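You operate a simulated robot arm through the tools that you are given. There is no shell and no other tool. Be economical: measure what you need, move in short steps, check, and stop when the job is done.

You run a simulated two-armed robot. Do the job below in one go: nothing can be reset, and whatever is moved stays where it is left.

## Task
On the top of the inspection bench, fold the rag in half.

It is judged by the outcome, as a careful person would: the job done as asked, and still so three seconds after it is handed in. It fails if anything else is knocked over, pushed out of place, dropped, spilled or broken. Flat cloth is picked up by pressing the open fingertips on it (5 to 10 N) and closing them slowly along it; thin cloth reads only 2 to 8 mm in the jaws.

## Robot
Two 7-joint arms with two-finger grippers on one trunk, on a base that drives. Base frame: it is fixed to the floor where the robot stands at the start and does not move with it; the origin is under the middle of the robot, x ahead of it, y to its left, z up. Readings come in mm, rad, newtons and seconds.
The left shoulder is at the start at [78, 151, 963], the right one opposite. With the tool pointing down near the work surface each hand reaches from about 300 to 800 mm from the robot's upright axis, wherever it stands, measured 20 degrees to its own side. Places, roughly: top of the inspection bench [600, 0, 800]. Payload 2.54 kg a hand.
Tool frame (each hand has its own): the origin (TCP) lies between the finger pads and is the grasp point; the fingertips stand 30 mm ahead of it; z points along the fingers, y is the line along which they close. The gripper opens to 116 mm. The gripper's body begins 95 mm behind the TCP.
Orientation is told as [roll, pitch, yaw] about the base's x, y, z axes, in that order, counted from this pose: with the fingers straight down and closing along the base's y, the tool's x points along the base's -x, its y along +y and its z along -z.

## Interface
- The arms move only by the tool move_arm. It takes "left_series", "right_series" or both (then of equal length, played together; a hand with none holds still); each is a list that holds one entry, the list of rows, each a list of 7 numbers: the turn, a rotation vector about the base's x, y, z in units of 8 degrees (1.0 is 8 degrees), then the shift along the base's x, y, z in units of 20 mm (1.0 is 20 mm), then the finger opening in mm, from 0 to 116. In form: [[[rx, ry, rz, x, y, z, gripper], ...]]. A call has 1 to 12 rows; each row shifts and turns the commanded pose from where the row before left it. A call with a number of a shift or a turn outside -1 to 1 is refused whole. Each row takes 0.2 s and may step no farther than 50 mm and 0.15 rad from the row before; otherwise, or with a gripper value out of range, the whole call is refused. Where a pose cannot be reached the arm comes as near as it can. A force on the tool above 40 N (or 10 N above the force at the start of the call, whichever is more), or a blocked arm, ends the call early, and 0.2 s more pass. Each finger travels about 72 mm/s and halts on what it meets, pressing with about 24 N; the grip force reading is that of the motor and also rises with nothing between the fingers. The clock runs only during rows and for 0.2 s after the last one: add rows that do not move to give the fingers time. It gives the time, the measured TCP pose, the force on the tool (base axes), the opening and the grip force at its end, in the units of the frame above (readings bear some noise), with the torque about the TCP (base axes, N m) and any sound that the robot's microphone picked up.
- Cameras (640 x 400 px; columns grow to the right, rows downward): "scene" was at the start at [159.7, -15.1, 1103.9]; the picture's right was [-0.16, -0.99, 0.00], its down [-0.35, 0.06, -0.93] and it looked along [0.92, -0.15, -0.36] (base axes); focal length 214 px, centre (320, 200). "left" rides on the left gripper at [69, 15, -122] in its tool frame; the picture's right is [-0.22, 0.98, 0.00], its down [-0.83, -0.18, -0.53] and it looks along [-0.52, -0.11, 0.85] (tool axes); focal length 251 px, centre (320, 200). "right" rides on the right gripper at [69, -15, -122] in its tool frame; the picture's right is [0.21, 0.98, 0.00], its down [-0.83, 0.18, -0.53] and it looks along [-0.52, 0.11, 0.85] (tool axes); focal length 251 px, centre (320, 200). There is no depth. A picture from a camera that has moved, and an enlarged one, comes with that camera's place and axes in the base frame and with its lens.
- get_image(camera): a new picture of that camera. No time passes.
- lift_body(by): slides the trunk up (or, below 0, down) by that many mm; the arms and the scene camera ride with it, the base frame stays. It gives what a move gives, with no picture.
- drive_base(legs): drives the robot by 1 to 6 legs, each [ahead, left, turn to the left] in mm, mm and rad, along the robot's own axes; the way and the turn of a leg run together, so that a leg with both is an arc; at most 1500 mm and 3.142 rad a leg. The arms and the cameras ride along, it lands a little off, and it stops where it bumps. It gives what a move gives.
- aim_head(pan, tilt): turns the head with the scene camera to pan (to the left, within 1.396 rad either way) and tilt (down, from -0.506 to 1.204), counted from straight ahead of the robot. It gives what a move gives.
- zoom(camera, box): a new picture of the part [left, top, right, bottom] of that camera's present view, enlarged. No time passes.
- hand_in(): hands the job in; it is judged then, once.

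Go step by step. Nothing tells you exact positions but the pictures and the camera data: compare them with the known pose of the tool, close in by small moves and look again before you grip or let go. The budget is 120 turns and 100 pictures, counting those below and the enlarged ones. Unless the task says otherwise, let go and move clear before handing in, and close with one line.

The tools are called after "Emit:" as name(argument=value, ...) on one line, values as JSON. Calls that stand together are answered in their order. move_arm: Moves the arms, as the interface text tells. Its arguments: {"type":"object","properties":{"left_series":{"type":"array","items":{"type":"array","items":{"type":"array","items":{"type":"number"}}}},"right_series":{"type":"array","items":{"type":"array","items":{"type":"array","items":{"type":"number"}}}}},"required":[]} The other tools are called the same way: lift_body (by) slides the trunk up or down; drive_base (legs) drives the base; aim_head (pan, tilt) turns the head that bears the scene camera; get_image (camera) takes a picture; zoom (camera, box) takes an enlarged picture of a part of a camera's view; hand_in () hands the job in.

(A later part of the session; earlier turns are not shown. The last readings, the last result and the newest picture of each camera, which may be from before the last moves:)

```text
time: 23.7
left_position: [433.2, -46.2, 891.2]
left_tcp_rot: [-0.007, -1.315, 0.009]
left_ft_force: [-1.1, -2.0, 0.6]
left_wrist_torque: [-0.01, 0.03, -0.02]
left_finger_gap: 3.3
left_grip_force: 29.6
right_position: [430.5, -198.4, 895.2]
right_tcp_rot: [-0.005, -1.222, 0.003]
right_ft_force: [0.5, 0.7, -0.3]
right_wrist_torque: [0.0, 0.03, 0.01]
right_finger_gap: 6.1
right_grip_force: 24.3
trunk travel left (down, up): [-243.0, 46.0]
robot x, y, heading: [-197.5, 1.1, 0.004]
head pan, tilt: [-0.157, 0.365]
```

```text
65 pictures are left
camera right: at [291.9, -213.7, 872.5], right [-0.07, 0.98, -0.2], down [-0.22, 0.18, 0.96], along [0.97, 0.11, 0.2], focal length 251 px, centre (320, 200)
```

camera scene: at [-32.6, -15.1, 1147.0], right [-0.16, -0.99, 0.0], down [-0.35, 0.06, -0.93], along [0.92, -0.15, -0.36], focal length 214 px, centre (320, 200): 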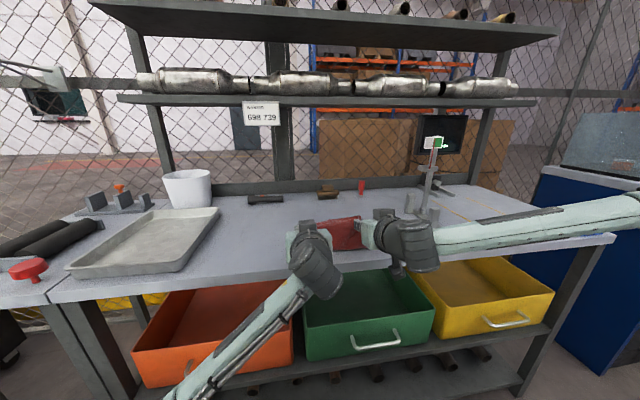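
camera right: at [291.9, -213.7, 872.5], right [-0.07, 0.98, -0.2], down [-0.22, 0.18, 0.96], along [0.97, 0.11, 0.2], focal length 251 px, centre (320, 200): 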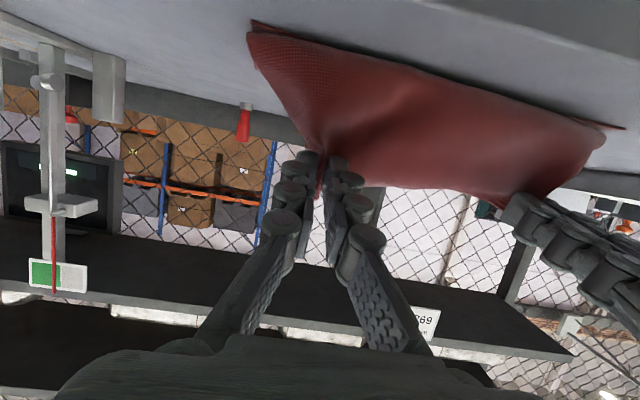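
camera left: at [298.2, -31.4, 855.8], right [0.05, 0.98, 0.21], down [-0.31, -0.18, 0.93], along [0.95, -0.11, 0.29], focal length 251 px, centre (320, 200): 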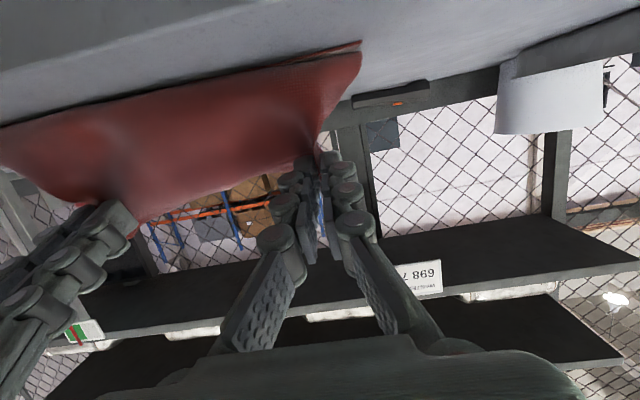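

The sheet hangs nearly straight down at x≈460, so lowering here would crumple it. I'll go back up along the arc (tips to about x 522, 87 mm high), then descend along a taut quarter-arc about the fold line x≈556.

Emit:
lift_body(by=23)

Emit:
drive_base(legs=[[62, 0, 0]])

Emit:
get_image(camera="scene")

Emit:
get_image(camera="left")

```text
time: 24.4
left_position: [434.4, -46.9, 914.6]
left_tcp_rot: [-0.004, -1.314, 0.005]
left_ft_force: [1.5, 0.1, -0.9]
left_wrist_torque: [0.0, -0.04, -0.02]
left_finger_gap: 4.4
left_grip_force: 24.0
right_position: [431.4, -198.1, 918.0]
right_tcp_rot: [-0.004, -1.222, 0.003]
right_ft_force: [0.3, -0.2, 0.0]
right_wrist_torque: [0.04, -0.01, -0.02]
right_finger_gap: 5.8
right_grip_force: 23.4
trunk travel left (down, up): [-266.0, 23.0]
robot x, y, heading: [-192.3, 1.2, -0.003]
head pan, tilt: [-0.157, 0.365]
```

```text
time: 25.3
left_position: [494.7, -46.8, 913.3]
left_tcp_rot: [-0.009, -1.312, 0.006]
left_ft_force: [-2.9, -0.3, -0.9]
left_wrist_torque: [0.0, 0.0, 0.02]
left_finger_gap: 2.2
left_grip_force: 27.1
right_position: [491.8, -198.0, 917.9]
right_tcp_rot: [-0.006, -1.222, 0.002]
right_ft_force: [0.2, 0.7, 0.5]
right_wrist_torque: [0.0, -0.01, 0.02]
right_finger_gap: 5.7
right_grip_force: 23.3
trunk travel left (down, up): [-266.0, 23.0]
robot x, y, heading: [-128.7, -0.4, -0.004]
head pan, tilt: [-0.157, 0.365]
```

```text
64 pictures are left
camera scene: at [28.9, -15.1, 1169.7], right [-0.16, -0.99, 0.0], down [-0.35, 0.06, -0.93], along [0.92, -0.15, -0.36], focal length 214 px, centre (320, 200)
```

scene: 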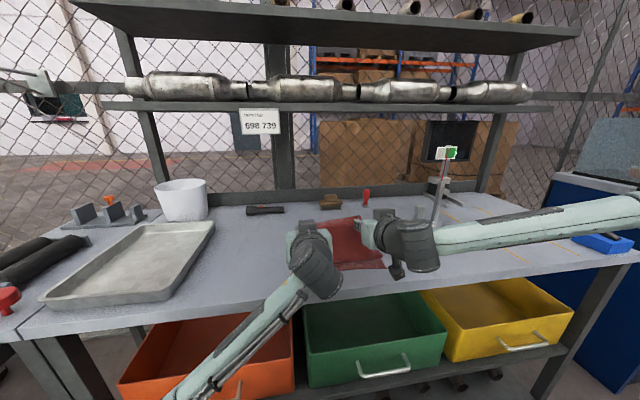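

```text
63 pictures are left
camera left: at [359.6, -31.5, 878.3], right [0.05, 0.98, 0.21], down [-0.31, -0.18, 0.94], along [0.95, -0.11, 0.29], focal length 251 px, centre (320, 200)
```

left: 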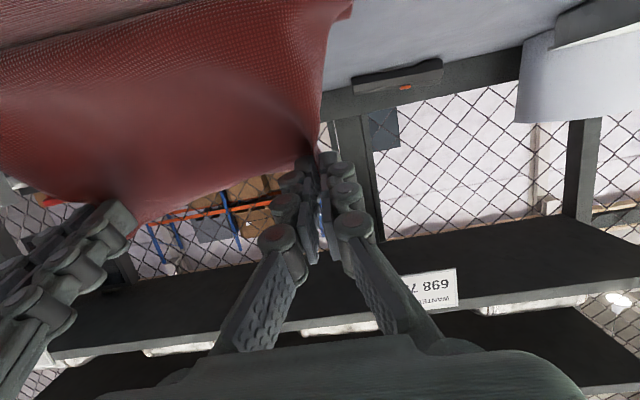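

Emit:
zoom(camera="scene", box=[270, 190, 430, 290])

Emit:
get_image(camera="right")

```text
4.00 times, centred on (350, 240) of scene
camera zoom: at [28.9, -15.1, 1169.7], right [-0.16, -0.99, 0.0], down [-0.35, 0.06, -0.93], along [0.92, -0.15, -0.36], focal length 858 px, centre (200, 40)
```

zoom: 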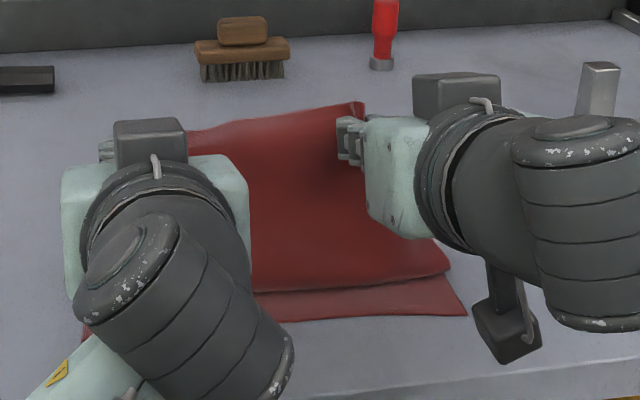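

```text
61 pictures are left
camera right: at [353.2, -213.7, 894.9], right [-0.07, 0.98, -0.2], down [-0.22, 0.18, 0.96], along [0.97, 0.11, 0.2], focal length 251 px, centre (320, 200)
```

right: 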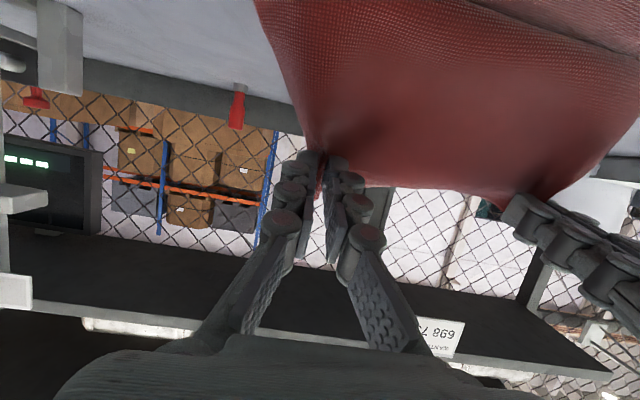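

The picture shows the sheet sagging in front (belly near x 460), so the true fold is too near. I'll pull it open upward and forward to straighten it, then come down along a taut arc about x≈550.

Emit:
move_arm(left_series=[[[0, 0, 0, 0, 0, 0.5, 0], [0, 0, 0, 0, 0, 0.5, 0], [0, 0, 0, 0, 0, 0.5, 0]]], right_series=[[[0, 0, 0, 0, 0, 0.5, 0], [0, 0, 0, 0, 0, 0.5, 0], [0, 0, 0, 0, 0, 0.5, 0]]])

Emit:
lift_body(by=22)

Emit:
zoom(camera="scene", box=[240, 190, 440, 315])

```text
time: 26.1
left_position: [495.7, -46.8, 943.5]
left_tcp_rot: [-0.005, -1.311, 0.006]
left_ft_force: [1.5, 1.5, -1.0]
left_wrist_torque: [0.01, -0.01, 0.1]
left_finger_gap: 3.2
left_grip_force: 29.4
right_position: [491.1, -197.3, 947.4]
right_tcp_rot: [-0.005, -1.223, 0.001]
right_ft_force: [0.3, 0.8, 0.0]
right_wrist_torque: [-0.04, 0.0, 0.03]
right_finger_gap: 5.9
right_grip_force: 23.5
trunk travel left (down, up): [-266.0, 23.0]
robot x, y, heading: [-132.5, -1.0, -0.003]
head pan, tilt: [-0.157, 0.365]
```

```text
time: 26.8
left_position: [494.2, -47.1, 965.4]
left_tcp_rot: [-0.006, -1.312, 0.007]
left_ft_force: [-2.3, 0.6, -0.2]
left_wrist_torque: [0.03, 0.02, -0.05]
left_finger_gap: 3.4
left_grip_force: 29.4
right_position: [492.9, -199.4, 970.3]
right_tcp_rot: [-0.005, -1.223, 0.001]
right_ft_force: [0.2, 0.2, 0.1]
right_wrist_torque: [-0.01, 0.0, 0.0]
right_finger_gap: 5.8
right_grip_force: 24.1
trunk travel left (down, up): [-288.0, 1.0]
robot x, y, heading: [-131.7, 0.5, 0.002]
head pan, tilt: [-0.157, 0.365]
```

```text
3.20 times, centred on (340, 252) of scene
camera zoom: at [28.6, -15.2, 1191.8], right [-0.16, -0.99, 0.0], down [-0.35, 0.06, -0.93], along [0.92, -0.15, -0.36], focal length 686 px, centre (256, 32)
```

zoom: 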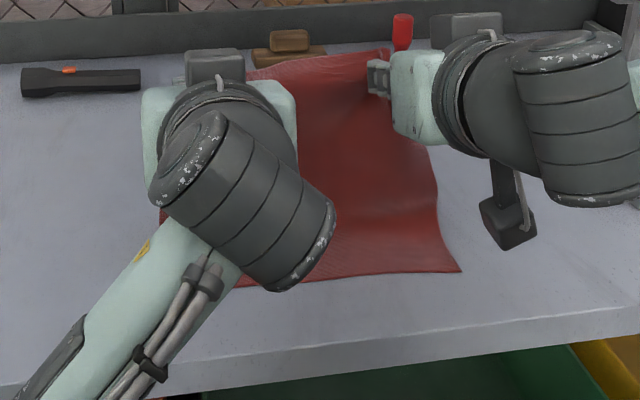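

The sag is gone and the sheet is smooth. Driving forward to lay the lower half down to x≈550, then lowering.

Emit:
drive_base(legs=[[44, 0, 0]])

Emit:
lift_body(by=-50)

Emit:
get_image(camera="scene")

Emit:
zoom(camera="scene", box=[240, 190, 440, 315])

```text
time: 27.7
left_position: [540.0, -46.8, 965.0]
left_tcp_rot: [-0.007, -1.314, 0.006]
left_ft_force: [1.0, -1.2, 0.0]
left_wrist_torque: [-0.01, -0.02, -0.03]
left_finger_gap: 4.2
left_grip_force: 22.6
right_position: [535.0, -198.0, 969.9]
right_tcp_rot: [-0.006, -1.221, 0.002]
right_ft_force: [-0.3, 0.4, 0.1]
right_wrist_torque: [0.01, 0.0, 0.02]
right_finger_gap: 6.1
right_grip_force: 24.0
trunk travel left (down, up): [-288.0, 1.0]
robot x, y, heading: [-89.2, -0.2, -0.004]
head pan, tilt: [-0.157, 0.365]
```

```text
time: 28.6
left_position: [536.8, -47.1, 916.5]
left_tcp_rot: [-0.008, -1.314, 0.01]
left_ft_force: [1.6, 0.3, 0.0]
left_wrist_torque: [0.02, 0.03, -0.01]
left_finger_gap: 4.2
left_grip_force: 29.6
right_position: [534.7, -198.1, 919.8]
right_tcp_rot: [-0.008, -1.224, 0.0]
right_ft_force: [-0.1, -0.5, -0.1]
right_wrist_torque: [-0.02, 0.0, 0.0]
right_finger_gap: 6.0
right_grip_force: 23.9
trunk travel left (down, up): [-238.0, 51.0]
robot x, y, heading: [-87.4, 2.6, -0.006]
head pan, tilt: [-0.157, 0.365]
```

```text
59 pictures are left
camera scene: at [71.9, -15.0, 1142.0], right [-0.16, -0.99, 0.0], down [-0.35, 0.06, -0.93], along [0.92, -0.15, -0.36], focal length 214 px, centre (320, 200)
```

scene: 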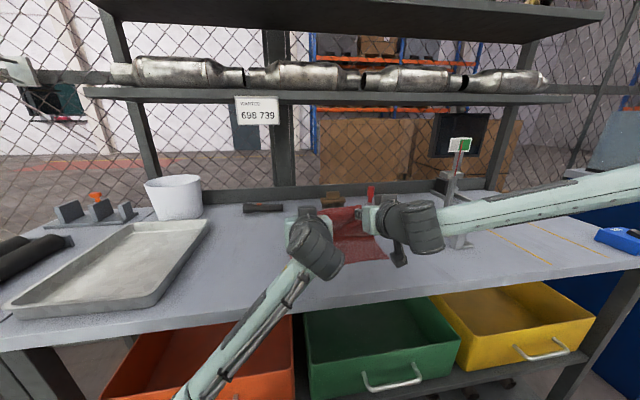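

```text
3.20 times, centred on (340, 252) of scene
camera zoom: at [71.9, -15.0, 1142.0], right [-0.16, -0.99, 0.0], down [-0.35, 0.06, -0.93], along [0.92, -0.15, -0.36], focal length 686 px, centre (256, 32)
```

zoom: 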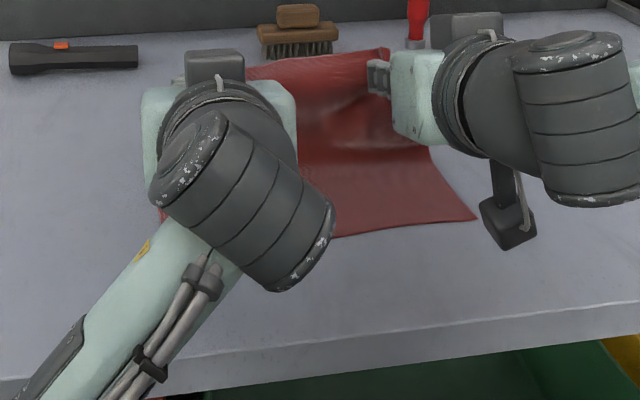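

Now starting the taut arc back towards me: back first, then down, in small pairs.

Emit:
lift_body(by=8)

Emit:
drive_base(legs=[[-46, 0, 0]])

Emit:
drive_base(legs=[[-25, 0, 0]])

Emit:
lift_body(by=-14)

Emit:
zoom(camera="scene", box=[240, 190, 440, 315])

Emit:
get_image(camera="right")

```text
time: 29.2
left_position: [538.6, -47.1, 923.6]
left_tcp_rot: [-0.005, -1.314, 0.007]
left_ft_force: [-0.3, 0.4, 0.2]
left_wrist_torque: [-0.05, 0.01, -0.04]
left_finger_gap: 4.2
left_grip_force: 22.4
right_position: [535.4, -198.3, 927.5]
right_tcp_rot: [-0.007, -1.223, 0.001]
right_ft_force: [0.0, 0.7, 0.2]
right_wrist_torque: [0.01, -0.01, -0.01]
right_finger_gap: 6.2
right_grip_force: 23.8
trunk travel left (down, up): [-246.0, 43.0]
robot x, y, heading: [-89.2, -0.0, 0.001]
head pan, tilt: [-0.157, 0.365]
```

```text
time: 30.1
left_position: [491.5, -46.9, 924.6]
left_tcp_rot: [-0.01, -1.314, 0.008]
left_ft_force: [-2.5, -0.2, 1.1]
left_wrist_torque: [-0.03, 0.0, -0.04]
left_finger_gap: 1.8
left_grip_force: 23.5
right_position: [488.4, -197.8, 928.5]
right_tcp_rot: [-0.006, -1.224, 0.0]
right_ft_force: [-1.0, -0.5, 0.2]
right_wrist_torque: [-0.03, 0.03, -0.01]
right_finger_gap: 5.9
right_grip_force: 24.2
trunk travel left (down, up): [-246.0, 43.0]
robot x, y, heading: [-135.2, -2.1, -0.001]
head pan, tilt: [-0.157, 0.365]
```

```text
time: 30.9
left_position: [467.3, -47.5, 924.0]
left_tcp_rot: [-0.009, -1.313, 0.01]
left_ft_force: [-1.2, -0.2, 0.6]
left_wrist_torque: [0.0, 0.01, -0.08]
left_finger_gap: 2.5
left_grip_force: 28.4
right_position: [465.1, -198.4, 928.3]
right_tcp_rot: [-0.007, -1.223, 0.002]
right_ft_force: [-0.3, 0.2, -0.5]
right_wrist_torque: [0.02, -0.04, -0.01]
right_finger_gap: 5.9
right_grip_force: 24.2
trunk travel left (down, up): [-246.0, 43.0]
robot x, y, heading: [-160.0, 2.4, -0.002]
head pan, tilt: [-0.157, 0.365]
```

```text
time: 31.5
left_position: [466.6, -47.1, 909.9]
left_tcp_rot: [-0.009, -1.314, 0.009]
left_ft_force: [-0.3, -0.5, 1.4]
left_wrist_torque: [0.01, -0.01, -0.02]
left_finger_gap: 3.0
left_grip_force: 21.6
right_position: [464.6, -197.6, 914.5]
right_tcp_rot: [-0.007, -1.222, 0.002]
right_ft_force: [-0.6, 0.6, -0.3]
right_wrist_torque: [-0.03, -0.01, 0.02]
right_finger_gap: 6.0
right_grip_force: 24.2
trunk travel left (down, up): [-232.0, 57.0]
robot x, y, heading: [-157.4, -1.4, 0.003]
head pan, tilt: [-0.157, 0.365]
```

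```text
3.20 times, centred on (340, 252) of scene
camera zoom: at [1.4, -15.1, 1136.0], right [-0.16, -0.99, 0.0], down [-0.35, 0.06, -0.93], along [0.92, -0.15, -0.36], focal length 686 px, centre (256, 32)
```

zoom: 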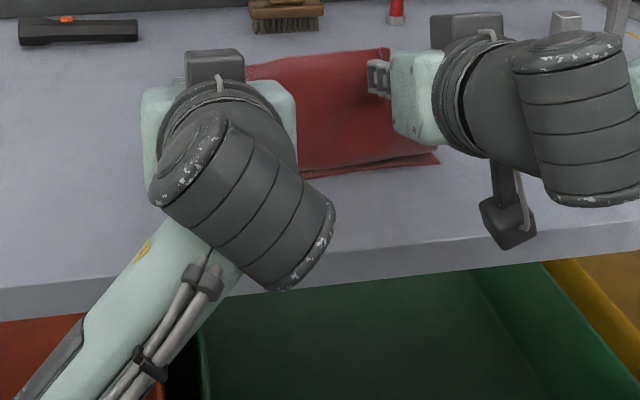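

```text
56 pictures are left
camera right: at [326.1, -213.9, 891.5], right [-0.07, 0.98, -0.2], down [-0.22, 0.18, 0.96], along [0.97, 0.11, 0.2], focal length 251 px, centre (320, 200)
```

right: 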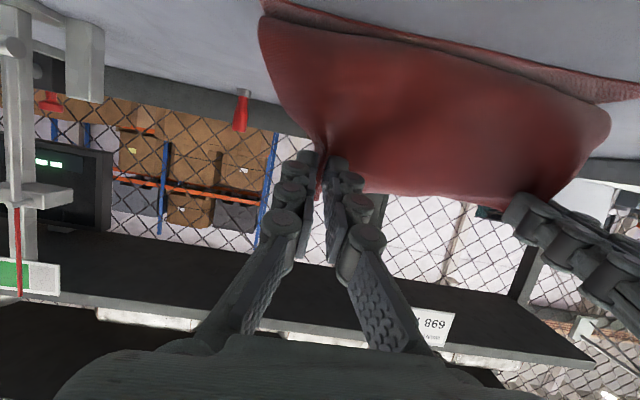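

Still sagging: the free length is longer than I assumed (the rag is about 240 mm square), so the arc needs a larger radius (~105 mm about x≈552). Re-opening and repeating with that.

Emit:
lift_body(by=56)

Emit:
drive_base(legs=[[95, 0, 0]])

Emit:
lift_body(by=-55)

Emit:
zoom(camera="scene", box=[240, 170, 480, 320])

Emit:
get_image(camera="right")

```text
time: 32.5
left_position: [467.4, -47.1, 965.7]
left_tcp_rot: [-0.007, -1.313, 0.008]
left_ft_force: [-0.2, -2.9, -0.1]
left_wrist_torque: [0.05, -0.07, 0.17]
left_finger_gap: 1.4
left_grip_force: 19.2
right_position: [464.3, -200.2, 969.2]
right_tcp_rot: [-0.008, -1.223, 0.002]
right_ft_force: [-0.1, 0.5, 0.6]
right_wrist_torque: [0.01, 0.01, 0.01]
right_finger_gap: 5.9
right_grip_force: 23.7
trunk travel left (down, up): [-288.0, 1.0]
robot x, y, heading: [-156.5, 1.4, -0.003]
head pan, tilt: [-0.157, 0.365]
```

```text
time: 33.6
left_position: [562.3, -47.1, 966.7]
left_tcp_rot: [-0.008, -1.312, 0.007]
left_ft_force: [1.6, -0.4, -0.4]
left_wrist_torque: [-0.03, -0.03, -0.03]
left_finger_gap: 2.3
left_grip_force: 21.6
right_position: [560.1, -198.9, 969.9]
right_tcp_rot: [-0.007, -1.222, 0.001]
right_ft_force: [-0.5, 0.9, -0.4]
right_wrist_torque: [-0.01, -0.01, -0.05]
right_finger_gap: 6.0
right_grip_force: 23.6
trunk travel left (down, up): [-288.0, 1.0]
robot x, y, heading: [-64.2, 0.5, 0.002]
head pan, tilt: [-0.157, 0.365]
```

```text
time: 34.6
left_position: [562.4, -46.6, 910.1]
left_tcp_rot: [-0.009, -1.314, 0.01]
left_ft_force: [-0.6, -0.7, 0.3]
left_wrist_torque: [-0.01, -0.01, 0.01]
left_finger_gap: 3.8
left_grip_force: 21.8
right_position: [558.7, -199.3, 915.3]
right_tcp_rot: [-0.006, -1.224, 0.003]
right_ft_force: [0.5, 0.4, -0.8]
right_wrist_torque: [0.0, -0.05, -0.02]
right_finger_gap: 6.0
right_grip_force: 24.2
trunk travel left (down, up): [-233.0, 56.0]
robot x, y, heading: [-65.2, 2.2, -0.001]
head pan, tilt: [-0.157, 0.365]
```

```text
2.67 times, centred on (360, 245) of scene
camera zoom: at [96.2, -15.1, 1137.0], right [-0.16, -0.99, 0.0], down [-0.35, 0.06, -0.93], along [0.92, -0.15, -0.36], focal length 572 px, centre (213, 80)
```

zoom: 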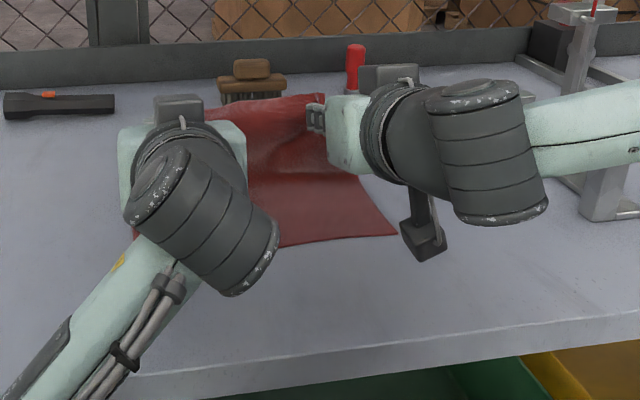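

```text
54 pictures are left
camera right: at [420.9, -213.8, 892.5], right [-0.07, 0.98, -0.2], down [-0.22, 0.18, 0.96], along [0.97, 0.11, 0.2], focal length 251 px, centre (320, 200)
```

right: 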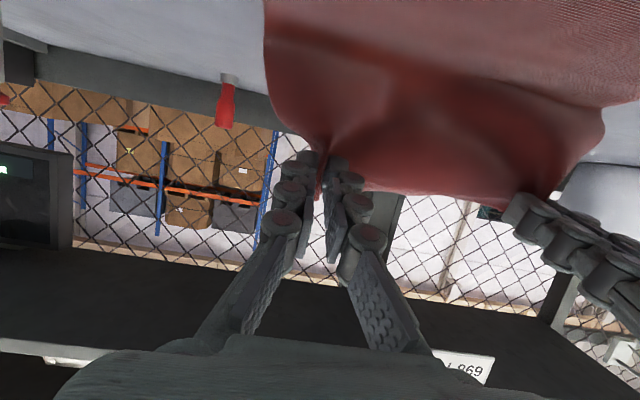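

The near edge has slid to x≈499, and the current grip biases the cloth to sag towards me. I'll open the rag out flat again and re-grip with fingers closing along x (pinching the edge itself), which lets the sheet hang freely. First, roll the fingers back to vertical while laying the edge out.

Emit:
move_arm(left_series=[[[0, 0.94, 0, 0.64, 0, -0.05, 0], [0, 0.94, 0, 0.64, 0, -0.05, 0], [0, 0.94, 0, 0.64, 0, -0.05, 0], [0, 0.94, 0, 0.64, 0, -0.05, 0], [0, 0.94, 0, 0.64, 0, -0.05, 0]]], right_series=[[[0, 0.87, 0, 0.65, 0, -0.05, 0], [0, 0.87, 0, 0.65, 0, -0.05, 0], [0, 0.87, 0, 0.65, 0, -0.05, 0], [0, 0.87, 0, 0.65, 0, -0.05, 0], [0, 0.87, 0, 0.65, 0, -0.05, 0]]])

Emit:
get_image(camera="scene")

```text
time: 35.8
left_position: [626.4, -46.5, 905.3]
left_tcp_rot: [-0.001, -0.655, 0.003]
left_ft_force: [1.7, -3.5, -1.9]
left_wrist_torque: [-0.13, 0.02, -0.14]
left_finger_gap: 2.2
left_grip_force: 21.4
right_position: [624.6, -199.3, 910.5]
right_tcp_rot: [-0.006, -0.614, -0.001]
right_ft_force: [-2.1, -3.6, 1.4]
right_wrist_torque: [-0.04, -0.03, -0.01]
right_finger_gap: 2.4
right_grip_force: 28.2
trunk travel left (down, up): [-233.0, 56.0]
robot x, y, heading: [-63.2, 1.6, -0.0]
head pan, tilt: [-0.157, 0.365]
```

```text
53 pictures are left
camera scene: at [96.7, -15.3, 1136.7], right [-0.16, -0.99, 0.0], down [-0.35, 0.06, -0.93], along [0.92, -0.15, -0.36], focal length 214 px, centre (320, 200)
```

scene: 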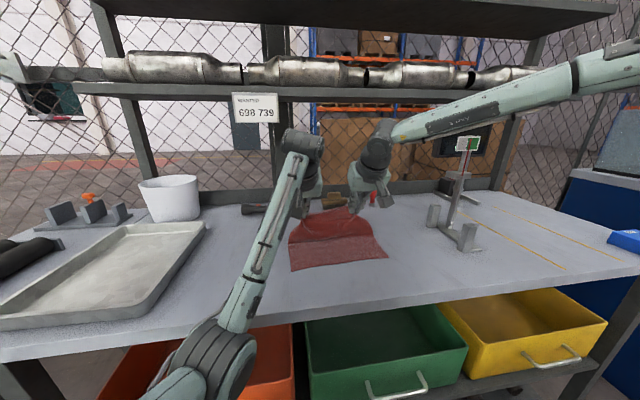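

The left elbow is near the bench edge, so I'll raise the trunk a bit and continue the roll-back with the hands lowering to compensate.

Emit:
lift_body(by=25)

Emit:
move_arm(left_series=[[[0, 0.94, 0, 0.7, 0, -0.4, 0], [0, 0.94, 0, 0.7, 0, -0.4, 0], [0, 0.94, 0, 0.7, 0, -0.4, 0], [0, 0.94, 0, 0.6, 0, -0.4, 0], [0, 0.93, 0, 0.4, 0, -0.4, 0]]], right_series=[[[0, 0.87, 0, 0.7, 0, -0.4, 0], [0, 0.87, 0, 0.7, 0, -0.4, 0], [0, 0.87, 0, 0.7, 0, -0.4, 0], [0, 0.87, 0, 0.6, 0, -0.4, 0], [0, 0.92, 0, 0.4, 0, -0.4, 0]]])

Emit:
get_image(camera="scene")

```text
time: 36.5
left_position: [625.5, -46.3, 931.3]
left_tcp_rot: [-0.001, -0.657, 0.003]
left_ft_force: [0.0, -0.2, 0.1]
left_wrist_torque: [-0.02, -0.03, 0.0]
left_finger_gap: 4.2
left_grip_force: 22.8
right_position: [624.9, -197.6, 933.6]
right_tcp_rot: [-0.005, -0.615, 0.001]
right_ft_force: [1.2, 2.0, -1.2]
right_wrist_torque: [0.21, -0.02, 0.15]
right_finger_gap: 2.3
right_grip_force: 21.1
trunk travel left (down, up): [-258.0, 31.0]
robot x, y, heading: [-64.0, 1.0, 0.001]
head pan, tilt: [-0.157, 0.365]
```

```text
time: 37.7
left_position: [642.3, -27.6, 883.9]
left_tcp_rot: [0.001, -0.009, 0.005]
left_ft_force: [-0.5, -0.9, -0.1]
left_wrist_torque: [0.02, -0.02, -0.02]
left_finger_gap: 3.5
left_grip_force: 23.1
left hand out of reach, approached as far as the arm can: row 4, 5
right_position: [603.1, -246.7, 894.2]
right_tcp_rot: [-0.007, -0.003, -0.005]
right_ft_force: [0.4, 0.5, -0.1]
right_wrist_torque: [-0.01, 0.02, -0.03]
right_finger_gap: 0.0
right_grip_force: 24.2
right hand out of reach, approached as far as the arm can: row 3, 4, 5
trunk travel left (down, up): [-258.0, 31.0]
robot x, y, heading: [-61.8, -1.9, -0.005]
head pan, tilt: [-0.157, 0.365]
```

```text
52 pictures are left
camera scene: at [97.3, -15.1, 1161.6], right [-0.16, -0.99, 0.0], down [-0.35, 0.06, -0.93], along [0.92, -0.15, -0.36], focal length 214 px, centre (320, 200)
```

scene: 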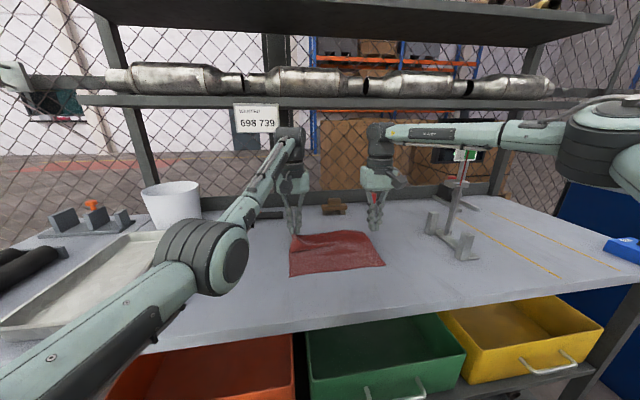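

The right hand has slipped off and the left still holds; elbows are high and clear now. I'll lower, release the left, and look at how the rag lies.

Emit:
lift_body(by=-25)

Emit:
move_arm(left_series=[[[0, 0, 0, 0, 0, 0, 10], [0, 0, 0, 0, 0, 0, 25], [0, 0, 0, 0, 0, 0, 40], [0, 0, 0, -0.5, 0, 0.8, 40], [0, 0, 0, -1, 0, 1, 40], [0, 0, 0, -1, 0.5, 1, 40], [0, 0, 0, -1, 0.5, 1, 40]]], right_series=[[[0, 0, 0, 0, 0, 0, 10], [0, 0, 0, 0, 0, 0, 25], [0, 0, 0, 0, 0, 0.3, 40], [0, 0, 0, -0.5, 0, 0.5, 40], [0, 0, 0, -1, 0, 1, 40], [0, 0, 0, -1, 0, 1, 40], [0, 0, 0, -1, 0, 1, 40]]])

Emit:
get_image(camera="scene")

Emit:
get_image(camera="left")

Emit:
get_image(camera="right")

```text
time: 38.4
left_position: [640.1, -30.8, 860.0]
left_tcp_rot: [0.001, -0.009, 0.003]
left_ft_force: [-0.1, -1.3, -0.2]
left_wrist_torque: [0.01, -0.02, 0.02]
left_finger_gap: 3.0
left_grip_force: 29.1
right_position: [602.1, -243.8, 871.1]
right_tcp_rot: [-0.005, -0.004, 0.0]
right_ft_force: [-0.5, -0.7, 0.2]
right_wrist_torque: [-0.01, -0.03, -0.02]
right_finger_gap: 0.0
right_grip_force: 23.8
trunk travel left (down, up): [-233.0, 56.0]
robot x, y, heading: [-64.3, -0.1, 0.004]
head pan, tilt: [-0.157, 0.365]
```

```text
time: 40.0
left_position: [569.3, -9.5, 934.3]
left_tcp_rot: [0.0, -0.009, 0.005]
left_ft_force: [0.2, -0.5, -1.1]
left_wrist_torque: [0.0, -0.03, 0.02]
left_finger_gap: 40.2
left_grip_force: 0.1
left hand out of reach, approached as far as the arm can: row 4
right_position: [531.6, -244.6, 946.3]
right_tcp_rot: [-0.003, -0.005, -0.001]
right_ft_force: [-0.1, 0.0, -0.6]
right_wrist_torque: [0.0, 0.01, 0.03]
right_finger_gap: 39.8
right_grip_force: 0.1
trunk travel left (down, up): [-233.0, 56.0]
robot x, y, heading: [-59.8, -1.5, 0.002]
head pan, tilt: [-0.157, 0.365]
```

```text
51 pictures are left
camera scene: at [95.8, -15.2, 1136.9], right [-0.16, -0.99, 0.0], down [-0.35, 0.06, -0.93], along [0.92, -0.15, -0.36], focal length 214 px, centre (320, 200)
```

scene: 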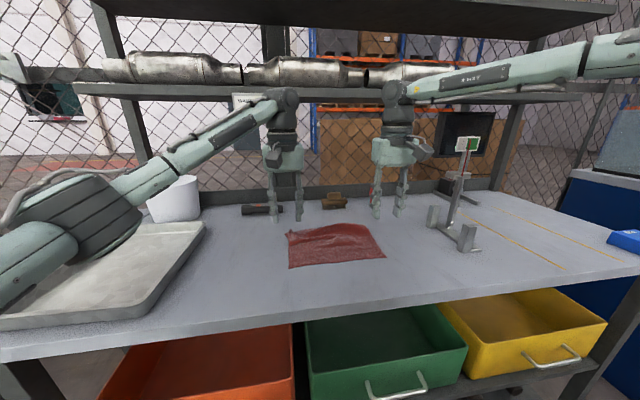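

```text
50 pictures are left
camera left: at [500.2, 5.7, 1056.3], right [0.21, 0.98, 0.0], down [0.82, -0.18, 0.54], along [0.53, -0.11, -0.84], focal length 251 px, centre (320, 200)
```

left: 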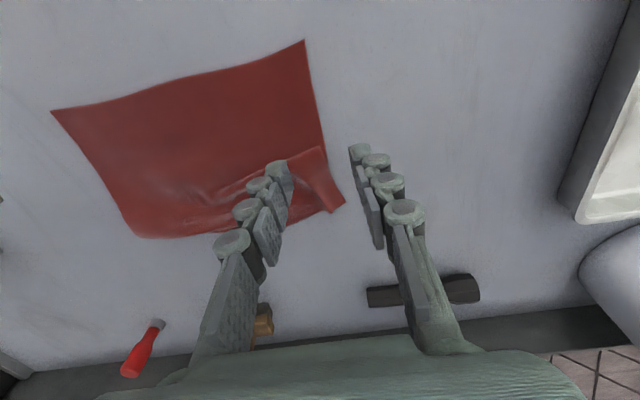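

```text
49 pictures are left
camera right: at [461.8, -259.4, 1068.9], right [-0.21, 0.98, 0.0], down [0.82, 0.18, 0.54], along [0.53, 0.11, -0.84], focal length 251 px, centre (320, 200)
```

right: 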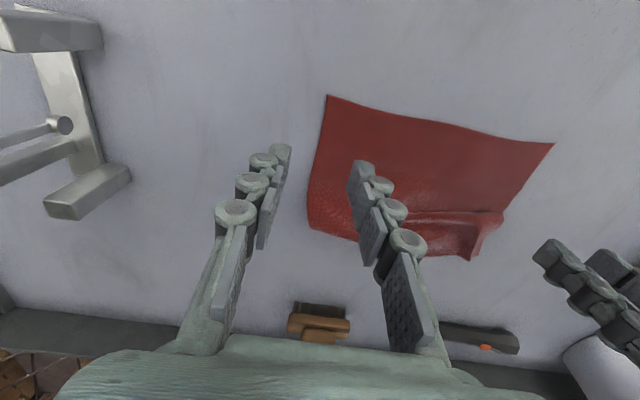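

The rag lies open but with its far end crumpled; its near edge is clean at x≈502. New plan: grip the near corners with vertical fingers, lift the whole rag so it hangs and shakes out straight, then lay the lower half while moving away from me and the upper half back on top while coming towards me — no finger rolling needed.

Emit:
move_arm(left_series=[[[0, 0, 0, -0.7, -0.35, -0.7, 40], [0, 0, 0, -0.7, -0.35, -0.8, 40], [0, 0, 0, -0.7, -0.35, -0.8, 40], [0, 0, 0, -0.65, -0.35, -0.7, 40]]], right_series=[[[0, 0, 0, -0.22, 0.4, -0.9, 40], [0, 0, 0, -0.22, 0.4, -0.9, 40], [0, 0, 0, -0.22, 0.4, -0.9, 40], [0, 0, 0, -0.22, 0.35, -0.9, 40]]])

Emit:
get_image(camera="left")

Emit:
get_image(camera="right")

Emit:
get_image(camera="scene")

```text
time: 41.0
left_position: [515.4, -37.6, 876.0]
left_tcp_rot: [0.0, -0.009, 0.003]
left_ft_force: [1.0, 0.7, 0.8]
left_wrist_torque: [-0.04, -0.02, -0.01]
left_finger_gap: 39.9
left_grip_force: 0.2
right_position: [514.0, -213.8, 872.8]
right_tcp_rot: [-0.004, -0.004, 0.002]
right_ft_force: [-0.4, 0.1, -0.2]
right_wrist_torque: [-0.04, -0.01, 0.02]
right_finger_gap: 40.3
right_grip_force: 0.0
trunk travel left (down, up): [-233.0, 56.0]
robot x, y, heading: [-63.2, -1.6, 0.003]
head pan, tilt: [-0.157, 0.365]
```

```text
48 pictures are left
camera left: at [446.0, -23.2, 996.4], right [0.21, 0.98, 0.0], down [0.82, -0.18, 0.54], along [0.53, -0.11, -0.84], focal length 251 px, centre (320, 200)
```

left: 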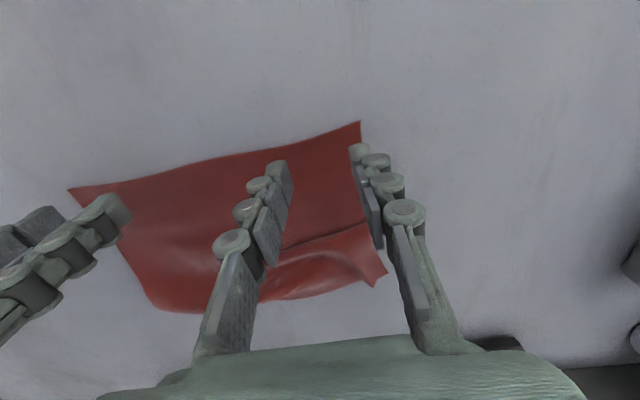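

```text
47 pictures are left
camera right: at [444.7, -228.9, 996.1], right [-0.21, 0.98, 0.0], down [0.82, 0.18, 0.54], along [0.52, 0.11, -0.84], focal length 251 px, centre (320, 200)
```

right: 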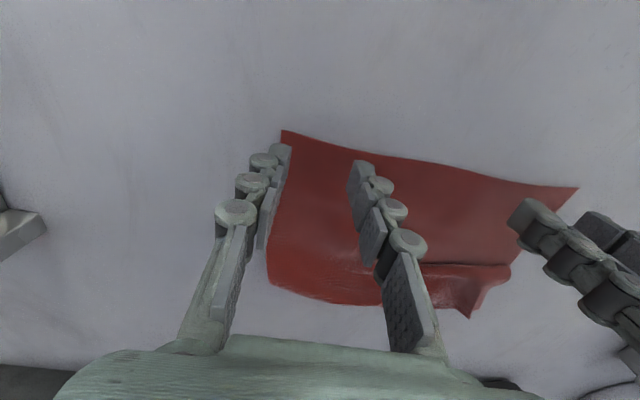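

```text
46 pictures are left
camera scene: at [96.5, -15.2, 1136.9], right [-0.16, -0.99, 0.0], down [-0.35, 0.06, -0.93], along [0.92, -0.15, -0.36], focal length 214 px, centre (320, 200)
```

scene: 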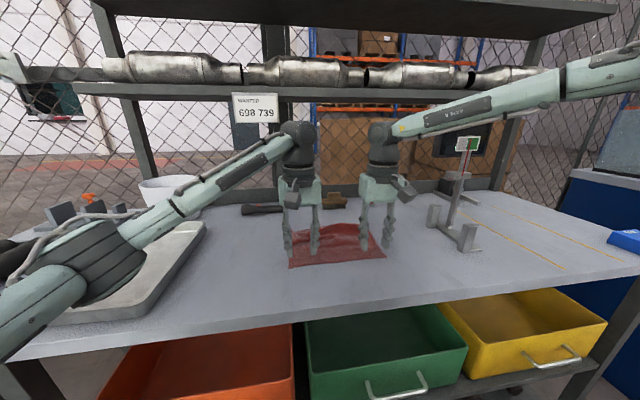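

Fingers are placed over the near edge just inside both corners. Descending to contact.

Emit:
move_arm(left_series=[[[0, 0, 0, 0, 0, -0.5, 40], [0, 0, 0, 0, 0, -0.5, 40], [0, 0, 0, 0, 0, -0.2, 40], [0, 0, 0, 0, 0, 0, 40]]], right_series=[[[0, 0, 0, 0, 0, -0.5, 40], [0, 0, 0, 0, 0, -0.4, 40], [0, 0, 0, 0, 0, -0.15, 40], [0, 0, 0, 0, 0, 0, 40]]])

```text
time: 42.0
left_position: [515.6, -37.5, 850.3]
left_tcp_rot: [-0.002, -0.01, 0.001]
left_ft_force: [1.0, -0.1, 3.2]
left_wrist_torque: [0.06, 0.0, -0.02]
left_finger_gap: 39.8
left_grip_force: 0.3
right_position: [514.6, -213.3, 854.5]
right_tcp_rot: [-0.003, -0.005, 0.001]
right_ft_force: [-0.9, -0.2, -0.1]
right_wrist_torque: [-0.01, 0.04, 0.02]
right_finger_gap: 40.2
right_grip_force: 0.0
trunk travel left (down, up): [-233.0, 56.0]
robot x, y, heading: [-61.3, -1.9, 0.001]
head pan, tilt: [-0.157, 0.365]
```

Emit:
move_arm(left_series=[[[0, 0, 0, 0, 0, -0.03, 40], [0, 0, 0, 0, 0, 0, 40], [0, 0, 0, 0, 0, 0, 40]]], right_series=[[[0, 0, 0, 0, 0, -0.12, 40], [0, 0, 0, 0, 0, -0.06, 40], [0, 0, 0, 0, 0, 0, 40]]])

```text
time: 42.8
left_position: [515.3, -38.0, 851.9]
left_tcp_rot: [-0.002, -0.01, 0.001]
left_ft_force: [1.3, -0.9, 6.8]
left_wrist_torque: [0.05, -0.02, -0.01]
left_finger_gap: 40.5
left_grip_force: 0.1
right_position: [514.3, -212.9, 851.4]
right_tcp_rot: [-0.004, -0.006, 0.0]
right_ft_force: [0.2, -0.2, 5.0]
right_wrist_torque: [0.04, 0.02, 0.01]
right_finger_gap: 40.1
right_grip_force: 0.1
trunk travel left (down, up): [-233.0, 56.0]
robot x, y, heading: [-64.7, -0.9, 0.002]
head pan, tilt: [-0.157, 0.365]
```

Contact at 5–7 N; closing slowly.

Emit:
move_arm(left_series=[[[0, 0, 0, 0, 0, -0.02, 38], [0, 0, 0, 0, 0, 0, 35], [0, 0, 0, 0, 0, 0, 32], [0, 0, 0, 0, 0, 0, 29], [0, 0, 0, 0, 0, 0, 26], [0, 0, 0, 0, 0, 0, 23], [0, 0, 0, 0, 0, 0, 20], [0, 0, 0, 0, 0, 0, 17], [0, 0, 0, 0, 0, -0.03, 14], [0, 0, 0, 0, 0, 0, 11], [0, 0, 0, 0, 0, 0, 8]]], right_series=[[[0, 0, 0, 0, 0, -0.04, 38], [0, 0, 0, 0, 0, 0, 35], [0, 0, 0, 0, 0, 0, 32], [0, 0, 0, 0, 0, 0, 29], [0, 0, 0, 0, 0, 0, 26], [0, 0, 0, 0, 0, 0, 23], [0, 0, 0, 0, 0, 0, 20], [0, 0, 0, 0, 0, 0, 17], [0, 0, 0, 0, 0, -0.03, 14], [0, 0, 0, 0, 0, 0, 11], [0, 0, 0, 0, 0, 0, 8]]])

Emit:
move_arm(left_series=[[[0, 0, 0, 0, 0, 0, 5], [0, 0, 0, 0, 0, 0, 2], [0, 0, 0, 0, 0, 0, 0], [0, 0, 0, 0, 0, 0, 0], [0, 0, 0, 0, 0, 0, 0]]], right_series=[[[0, 0, 0, 0, 0, 0, 5], [0, 0, 0, 0, 0, 0, 2], [0, 0, 0, 0, 0, 0, 0], [0, 0, 0, 0, 0, 0, 0], [0, 0, 0, 0, 0, 0, 0]]])

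Emit:
get_image(camera="left")

Emit:
get_image(camera="right")

```text
time: 45.2
left_position: [514.7, -37.5, 849.4]
left_tcp_rot: [0.001, -0.012, 0.003]
left_ft_force: [0.4, -0.3, 3.9]
left_wrist_torque: [0.0, 0.02, 0.0]
left_finger_gap: 7.5
left_grip_force: 0.1
right_position: [513.1, -212.3, 849.7]
right_tcp_rot: [-0.003, -0.005, 0.001]
right_ft_force: [-0.7, 1.7, 13.6]
right_wrist_torque: [0.06, 0.09, 0.02]
right_finger_gap: 8.8
right_grip_force: 0.7
trunk travel left (down, up): [-233.0, 56.0]
robot x, y, heading: [-58.3, 1.3, -0.003]
head pan, tilt: [-0.157, 0.365]
```

```text
time: 46.4
left_position: [514.7, -36.8, 851.2]
left_tcp_rot: [-0.001, -0.01, 0.003]
left_ft_force: [0.0, 0.5, -0.2]
left_wrist_torque: [-0.01, -0.01, 0.01]
left_finger_gap: 0.1
left_grip_force: 23.6
right_position: [514.9, -213.0, 850.1]
right_tcp_rot: [-0.003, -0.006, -0.001]
right_ft_force: [-1.7, 0.8, 13.6]
right_wrist_torque: [-0.02, 0.1, 0.0]
right_finger_gap: 6.2
right_grip_force: 23.9
trunk travel left (down, up): [-233.0, 56.0]
robot x, y, heading: [-64.8, -1.0, 0.002]
head pan, tilt: [-0.157, 0.365]
```

```text
45 pictures are left
camera left: at [445.0, -22.3, 971.6], right [0.21, 0.98, 0.0], down [0.82, -0.18, 0.54], along [0.53, -0.11, -0.84], focal length 251 px, centre (320, 200)
```

left: 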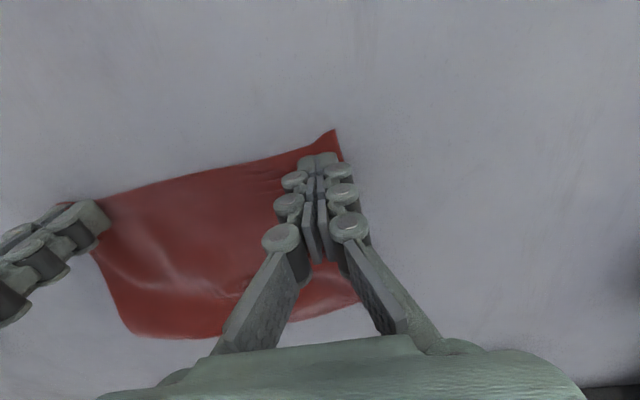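

```text
44 pictures are left
camera right: at [444.2, -228.4, 971.7], right [-0.21, 0.98, -0.01], down [0.82, 0.18, 0.54], along [0.53, 0.11, -0.84], focal length 251 px, centre (320, 200)
```

right: 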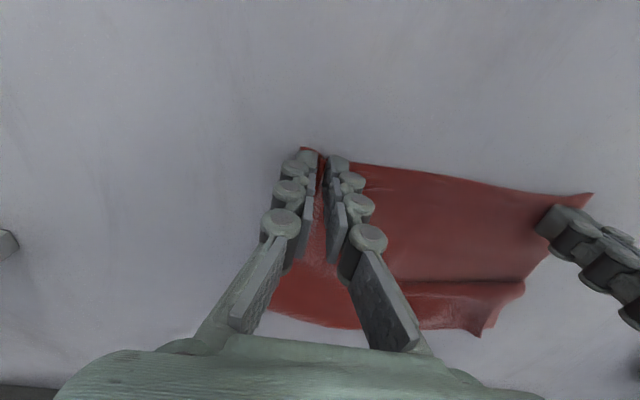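

The right holds (6 mm), the left closed empty because its pressure faded. Re-doing the left with a slightly firmer press.

Emit:
move_arm(left_series=[[[0, 0, 0, 0, 0, 0.6, 0], [0, 0, 0, -0.1, -0.35, 0, 20], [0, 0, 0, 0, -0.1, 0, 40], [0, 0, 0, 0, 0, -0.3, 40], [0, 0, 0, 0, 0, -0.25, 40], [0, 0, 0, 0, 0, -0.1, 40], [0, 0, 0, 0, 0, -0.05, 40], [0, 0, 0, 0, 0, 0, 40], [0, 0, 0, 0, 0, 0, 40]]])

Emit:
get_image(camera="left")

```text
time: 48.4
left_position: [512.1, -47.8, 850.1]
left_tcp_rot: [-0.002, -0.015, 0.001]
left_ft_force: [2.1, -4.4, 27.8]
left_wrist_torque: [-0.46, -0.03, 0.12]
left_finger_gap: 39.8
left_grip_force: 7.9
right_position: [514.2, -212.9, 850.6]
right_tcp_rot: [-0.003, -0.005, 0.0]
right_ft_force: [-0.5, 0.4, 2.5]
right_wrist_torque: [0.05, -0.03, 0.0]
right_finger_gap: 6.6
right_grip_force: 24.2
trunk travel left (down, up): [-233.0, 56.0]
robot x, y, heading: [-64.3, 0.9, -0.0]
head pan, tilt: [-0.157, 0.365]
```

```text
43 pictures are left
camera left: at [442.0, -32.0, 970.9], right [0.21, 0.98, 0.0], down [0.82, -0.18, 0.55], along [0.53, -0.12, -0.84], focal length 251 px, centre (320, 200)
```

left: 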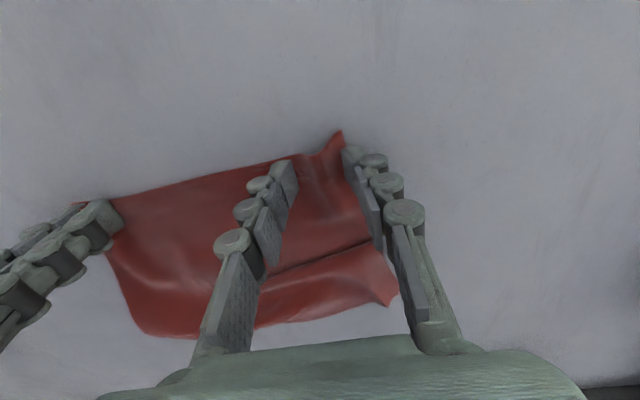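

Too firm, and the outer finger sits right at the cloth's side edge. Shifting inward 10 mm and pressing more lightly.

Emit:
move_arm(left_series=[[[0, 0, 0, 0, 0, 0.4, 40], [0, 0, 0, 0, -0.5, 0, 40], [0, 0, 0, 0, 0, -0.3, 40], [0, 0, 0, 0, 0, -0.06, 40], [0, 0, 0, 0, 0, 0, 40], [0, 0, 0, 0, 0, 0, 40]]])

```text
time: 49.8
left_position: [512.5, -58.1, 850.6]
left_tcp_rot: [-0.002, -0.015, 0.003]
left_ft_force: [0.8, 1.2, 25.5]
left_wrist_torque: [0.09, 0.13, -0.01]
left_finger_gap: 41.3
left_grip_force: 4.6
right_position: [512.9, -212.3, 850.6]
right_tcp_rot: [-0.004, -0.004, 0.002]
right_ft_force: [0.7, -0.3, 3.0]
right_wrist_torque: [0.0, -0.01, 0.01]
right_finger_gap: 6.5
right_grip_force: 23.8
trunk travel left (down, up): [-233.0, 56.0]
robot x, y, heading: [-63.2, -0.7, 0.002]
head pan, tilt: [-0.157, 0.365]
```

Emit:
move_arm(left_series=[[[0, 0, 0, 0, 0, 0.08, 40], [0, 0, 0, 0, 0, 0, 40], [0, 0, 0, 0, 0, 0, 40]]])

```text
time: 50.6
left_position: [512.2, -57.0, 851.2]
left_tcp_rot: [-0.002, -0.011, 0.002]
left_ft_force: [2.2, -1.2, 18.2]
left_wrist_torque: [-0.18, 0.05, 0.0]
left_finger_gap: 41.2
left_grip_force: 4.0
right_position: [513.6, -214.4, 850.1]
right_tcp_rot: [-0.004, -0.006, -0.002]
right_ft_force: [-0.8, 0.4, 4.7]
right_wrist_torque: [0.0, 0.03, -0.02]
right_finger_gap: 6.5
right_grip_force: 24.2
trunk travel left (down, up): [-233.0, 56.0]
robot x, y, heading: [-65.2, 0.6, 0.0]
head pan, tilt: [-0.157, 0.365]
```

Emit:
move_arm(left_series=[[[0, 0, 0, 0, 0, 0.05, 38], [0, 0, 0, 0, 0, 0, 35], [0, 0, 0, 0, 0, 0, 32], [0, 0, 0, 0, 0, 0, 29], [0, 0, 0, 0, 0, 0, 26], [0, 0, 0, 0, 0, 0, 23], [0, 0, 0, 0, 0, 0, 20], [0, 0, 0, 0, 0, 0, 17], [0, 0, 0, 0, 0, 0, 14], [0, 0, 0, 0, 0, 0, 11]]])

Emit:
move_arm(left_series=[[[0, 0, 0, 0, 0, 0, 8], [0, 0, 0, 0, 0, 0, 5], [0, 0, 0, 0, 0, 0, 2], [0, 0, 0, 0, 0, 0, 0], [0, 0, 0, 0, 0, 0, 0], [0, 0, 0, 0, 0, 0, 0]]])

Emit:
get_image(camera="left")

```text
time: 52.8
left_position: [512.1, -55.5, 851.1]
left_tcp_rot: [0.001, -0.008, 0.003]
left_ft_force: [0.3, -0.4, -0.1]
left_wrist_torque: [0.03, 0.01, 0.02]
left_finger_gap: 10.7
left_grip_force: 0.1
right_position: [513.6, -213.2, 850.0]
right_tcp_rot: [-0.003, -0.004, 0.0]
right_ft_force: [-1.5, 0.4, 10.0]
right_wrist_torque: [0.02, 0.04, 0.01]
right_finger_gap: 6.4
right_grip_force: 24.2
trunk travel left (down, up): [-233.0, 56.0]
robot x, y, heading: [-64.3, -1.3, 0.001]
head pan, tilt: [-0.157, 0.365]
```

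```text
time: 54.2
left_position: [513.1, -57.2, 851.3]
left_tcp_rot: [-0.001, -0.009, 0.002]
left_ft_force: [-0.2, -1.1, 0.0]
left_wrist_torque: [-0.06, -0.01, 0.02]
left_finger_gap: 6.0
left_grip_force: 24.1
right_position: [513.0, -213.5, 849.9]
right_tcp_rot: [-0.005, -0.005, 0.002]
right_ft_force: [-1.9, 0.1, 11.0]
right_wrist_torque: [0.03, 0.02, 0.0]
right_finger_gap: 6.8
right_grip_force: 23.7
trunk travel left (down, up): [-233.0, 56.0]
robot x, y, heading: [-64.1, -0.1, -0.001]
head pan, tilt: [-0.157, 0.365]
```

```text
42 pictures are left
camera left: at [442.8, -41.6, 972.8], right [0.21, 0.98, 0.0], down [0.82, -0.18, 0.54], along [0.53, -0.11, -0.84], focal length 251 px, centre (320, 200)
```

left: 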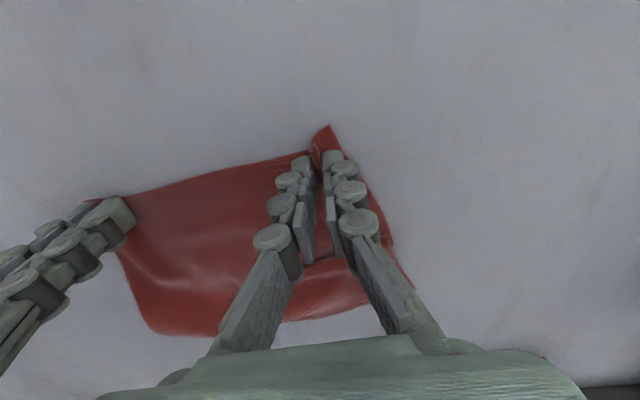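

Both hands hold about 6 mm of cloth. Lifting straight up so the rag hangs free.

Emit:
move_arm(left_series=[[[0, 0, 0, 0, 0, 0.5, 0], [0, 0, 0, 0, 0.05, 1, 0], [0, 0, 0, 0, 0.05, 1, 0], [0, 0, 0, 0, 0.05, 1, 0], [0, 0, 0, 0, 0, 1, 0], [0, 0, 0, 0, 0, 1, 0], [0, 0, 0, 0, 0, 1, 0], [0, 0, 0, 0, 0, 1, 0], [0, 0, 0, 0, 0, 1, 0], [0, 0, 0, 0, 0, 1, 0], [0, 0, 0, 0, 0, 1, 0], [0, 0, 0, 0, 0, 1, 0]]], right_series=[[[0, 0, 0, 0, 0, 0.5, 0], [0, 0, 0, 0, 0, 1, 0], [0, 0, 0, 0, 0, 1, 0], [0, 0, 0, 0, 0, 1, 0], [0, 0, 0, 0, 0, 1, 0], [0, 0, 0, 0, 0, 1, 0], [0, 0, 0, 0, 0, 1, 0], [0, 0, 0, 0, 0, 1, 0], [0, 0, 0, 0, 0, 1, 0], [0, 0, 0, 0, 0, 1, 0], [0, 0, 0, 0, 0, 1, 0], [0, 0, 0, 0, 0, 1, 0]]])

Emit:
get_image(camera="scene")

Emit:
zoom(camera="scene", box=[240, 120, 440, 270])

```text
time: 56.8
left_position: [512.6, -54.2, 1080.3]
left_tcp_rot: [-0.003, -0.01, 0.0]
left_ft_force: [0.3, -2.9, 0.0]
left_wrist_torque: [-0.11, 0.0, 0.02]
left_finger_gap: 6.3
left_grip_force: 23.6
right_position: [512.6, -214.1, 1079.4]
right_tcp_rot: [-0.004, -0.004, 0.001]
right_ft_force: [-0.1, 3.6, 0.4]
right_wrist_torque: [0.09, 0.0, 0.01]
right_finger_gap: 6.6
right_grip_force: 24.0
trunk travel left (down, up): [-233.0, 56.0]
robot x, y, heading: [-62.6, -0.3, -0.003]
head pan, tilt: [-0.157, 0.365]
```

```text
41 pictures are left
camera scene: at [96.3, -15.3, 1136.8], right [-0.16, -0.99, 0.0], down [-0.35, 0.06, -0.93], along [0.92, -0.15, -0.36], focal length 214 px, centre (320, 200)
```

scene: 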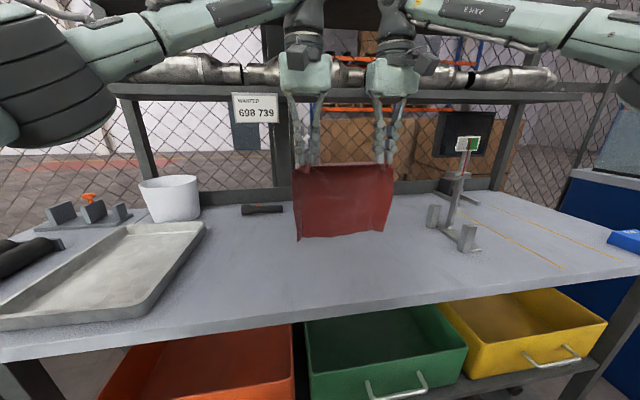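

```text
2.67 times, centred on (340, 195) of scene
camera zoom: at [96.3, -15.3, 1136.8], right [-0.16, -0.99, 0.0], down [-0.35, 0.06, -0.93], along [0.92, -0.15, -0.36], focal length 572 px, centre (267, 213)
```

zoom: 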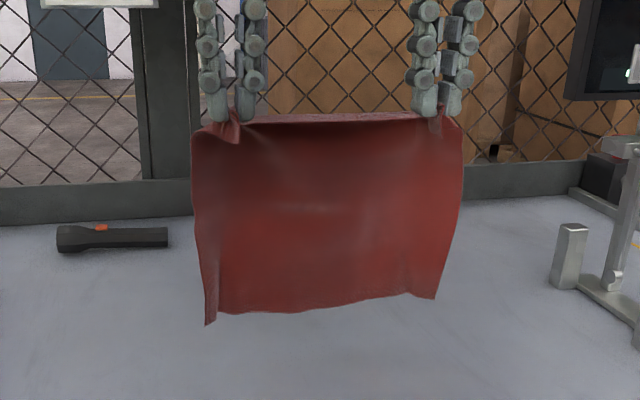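

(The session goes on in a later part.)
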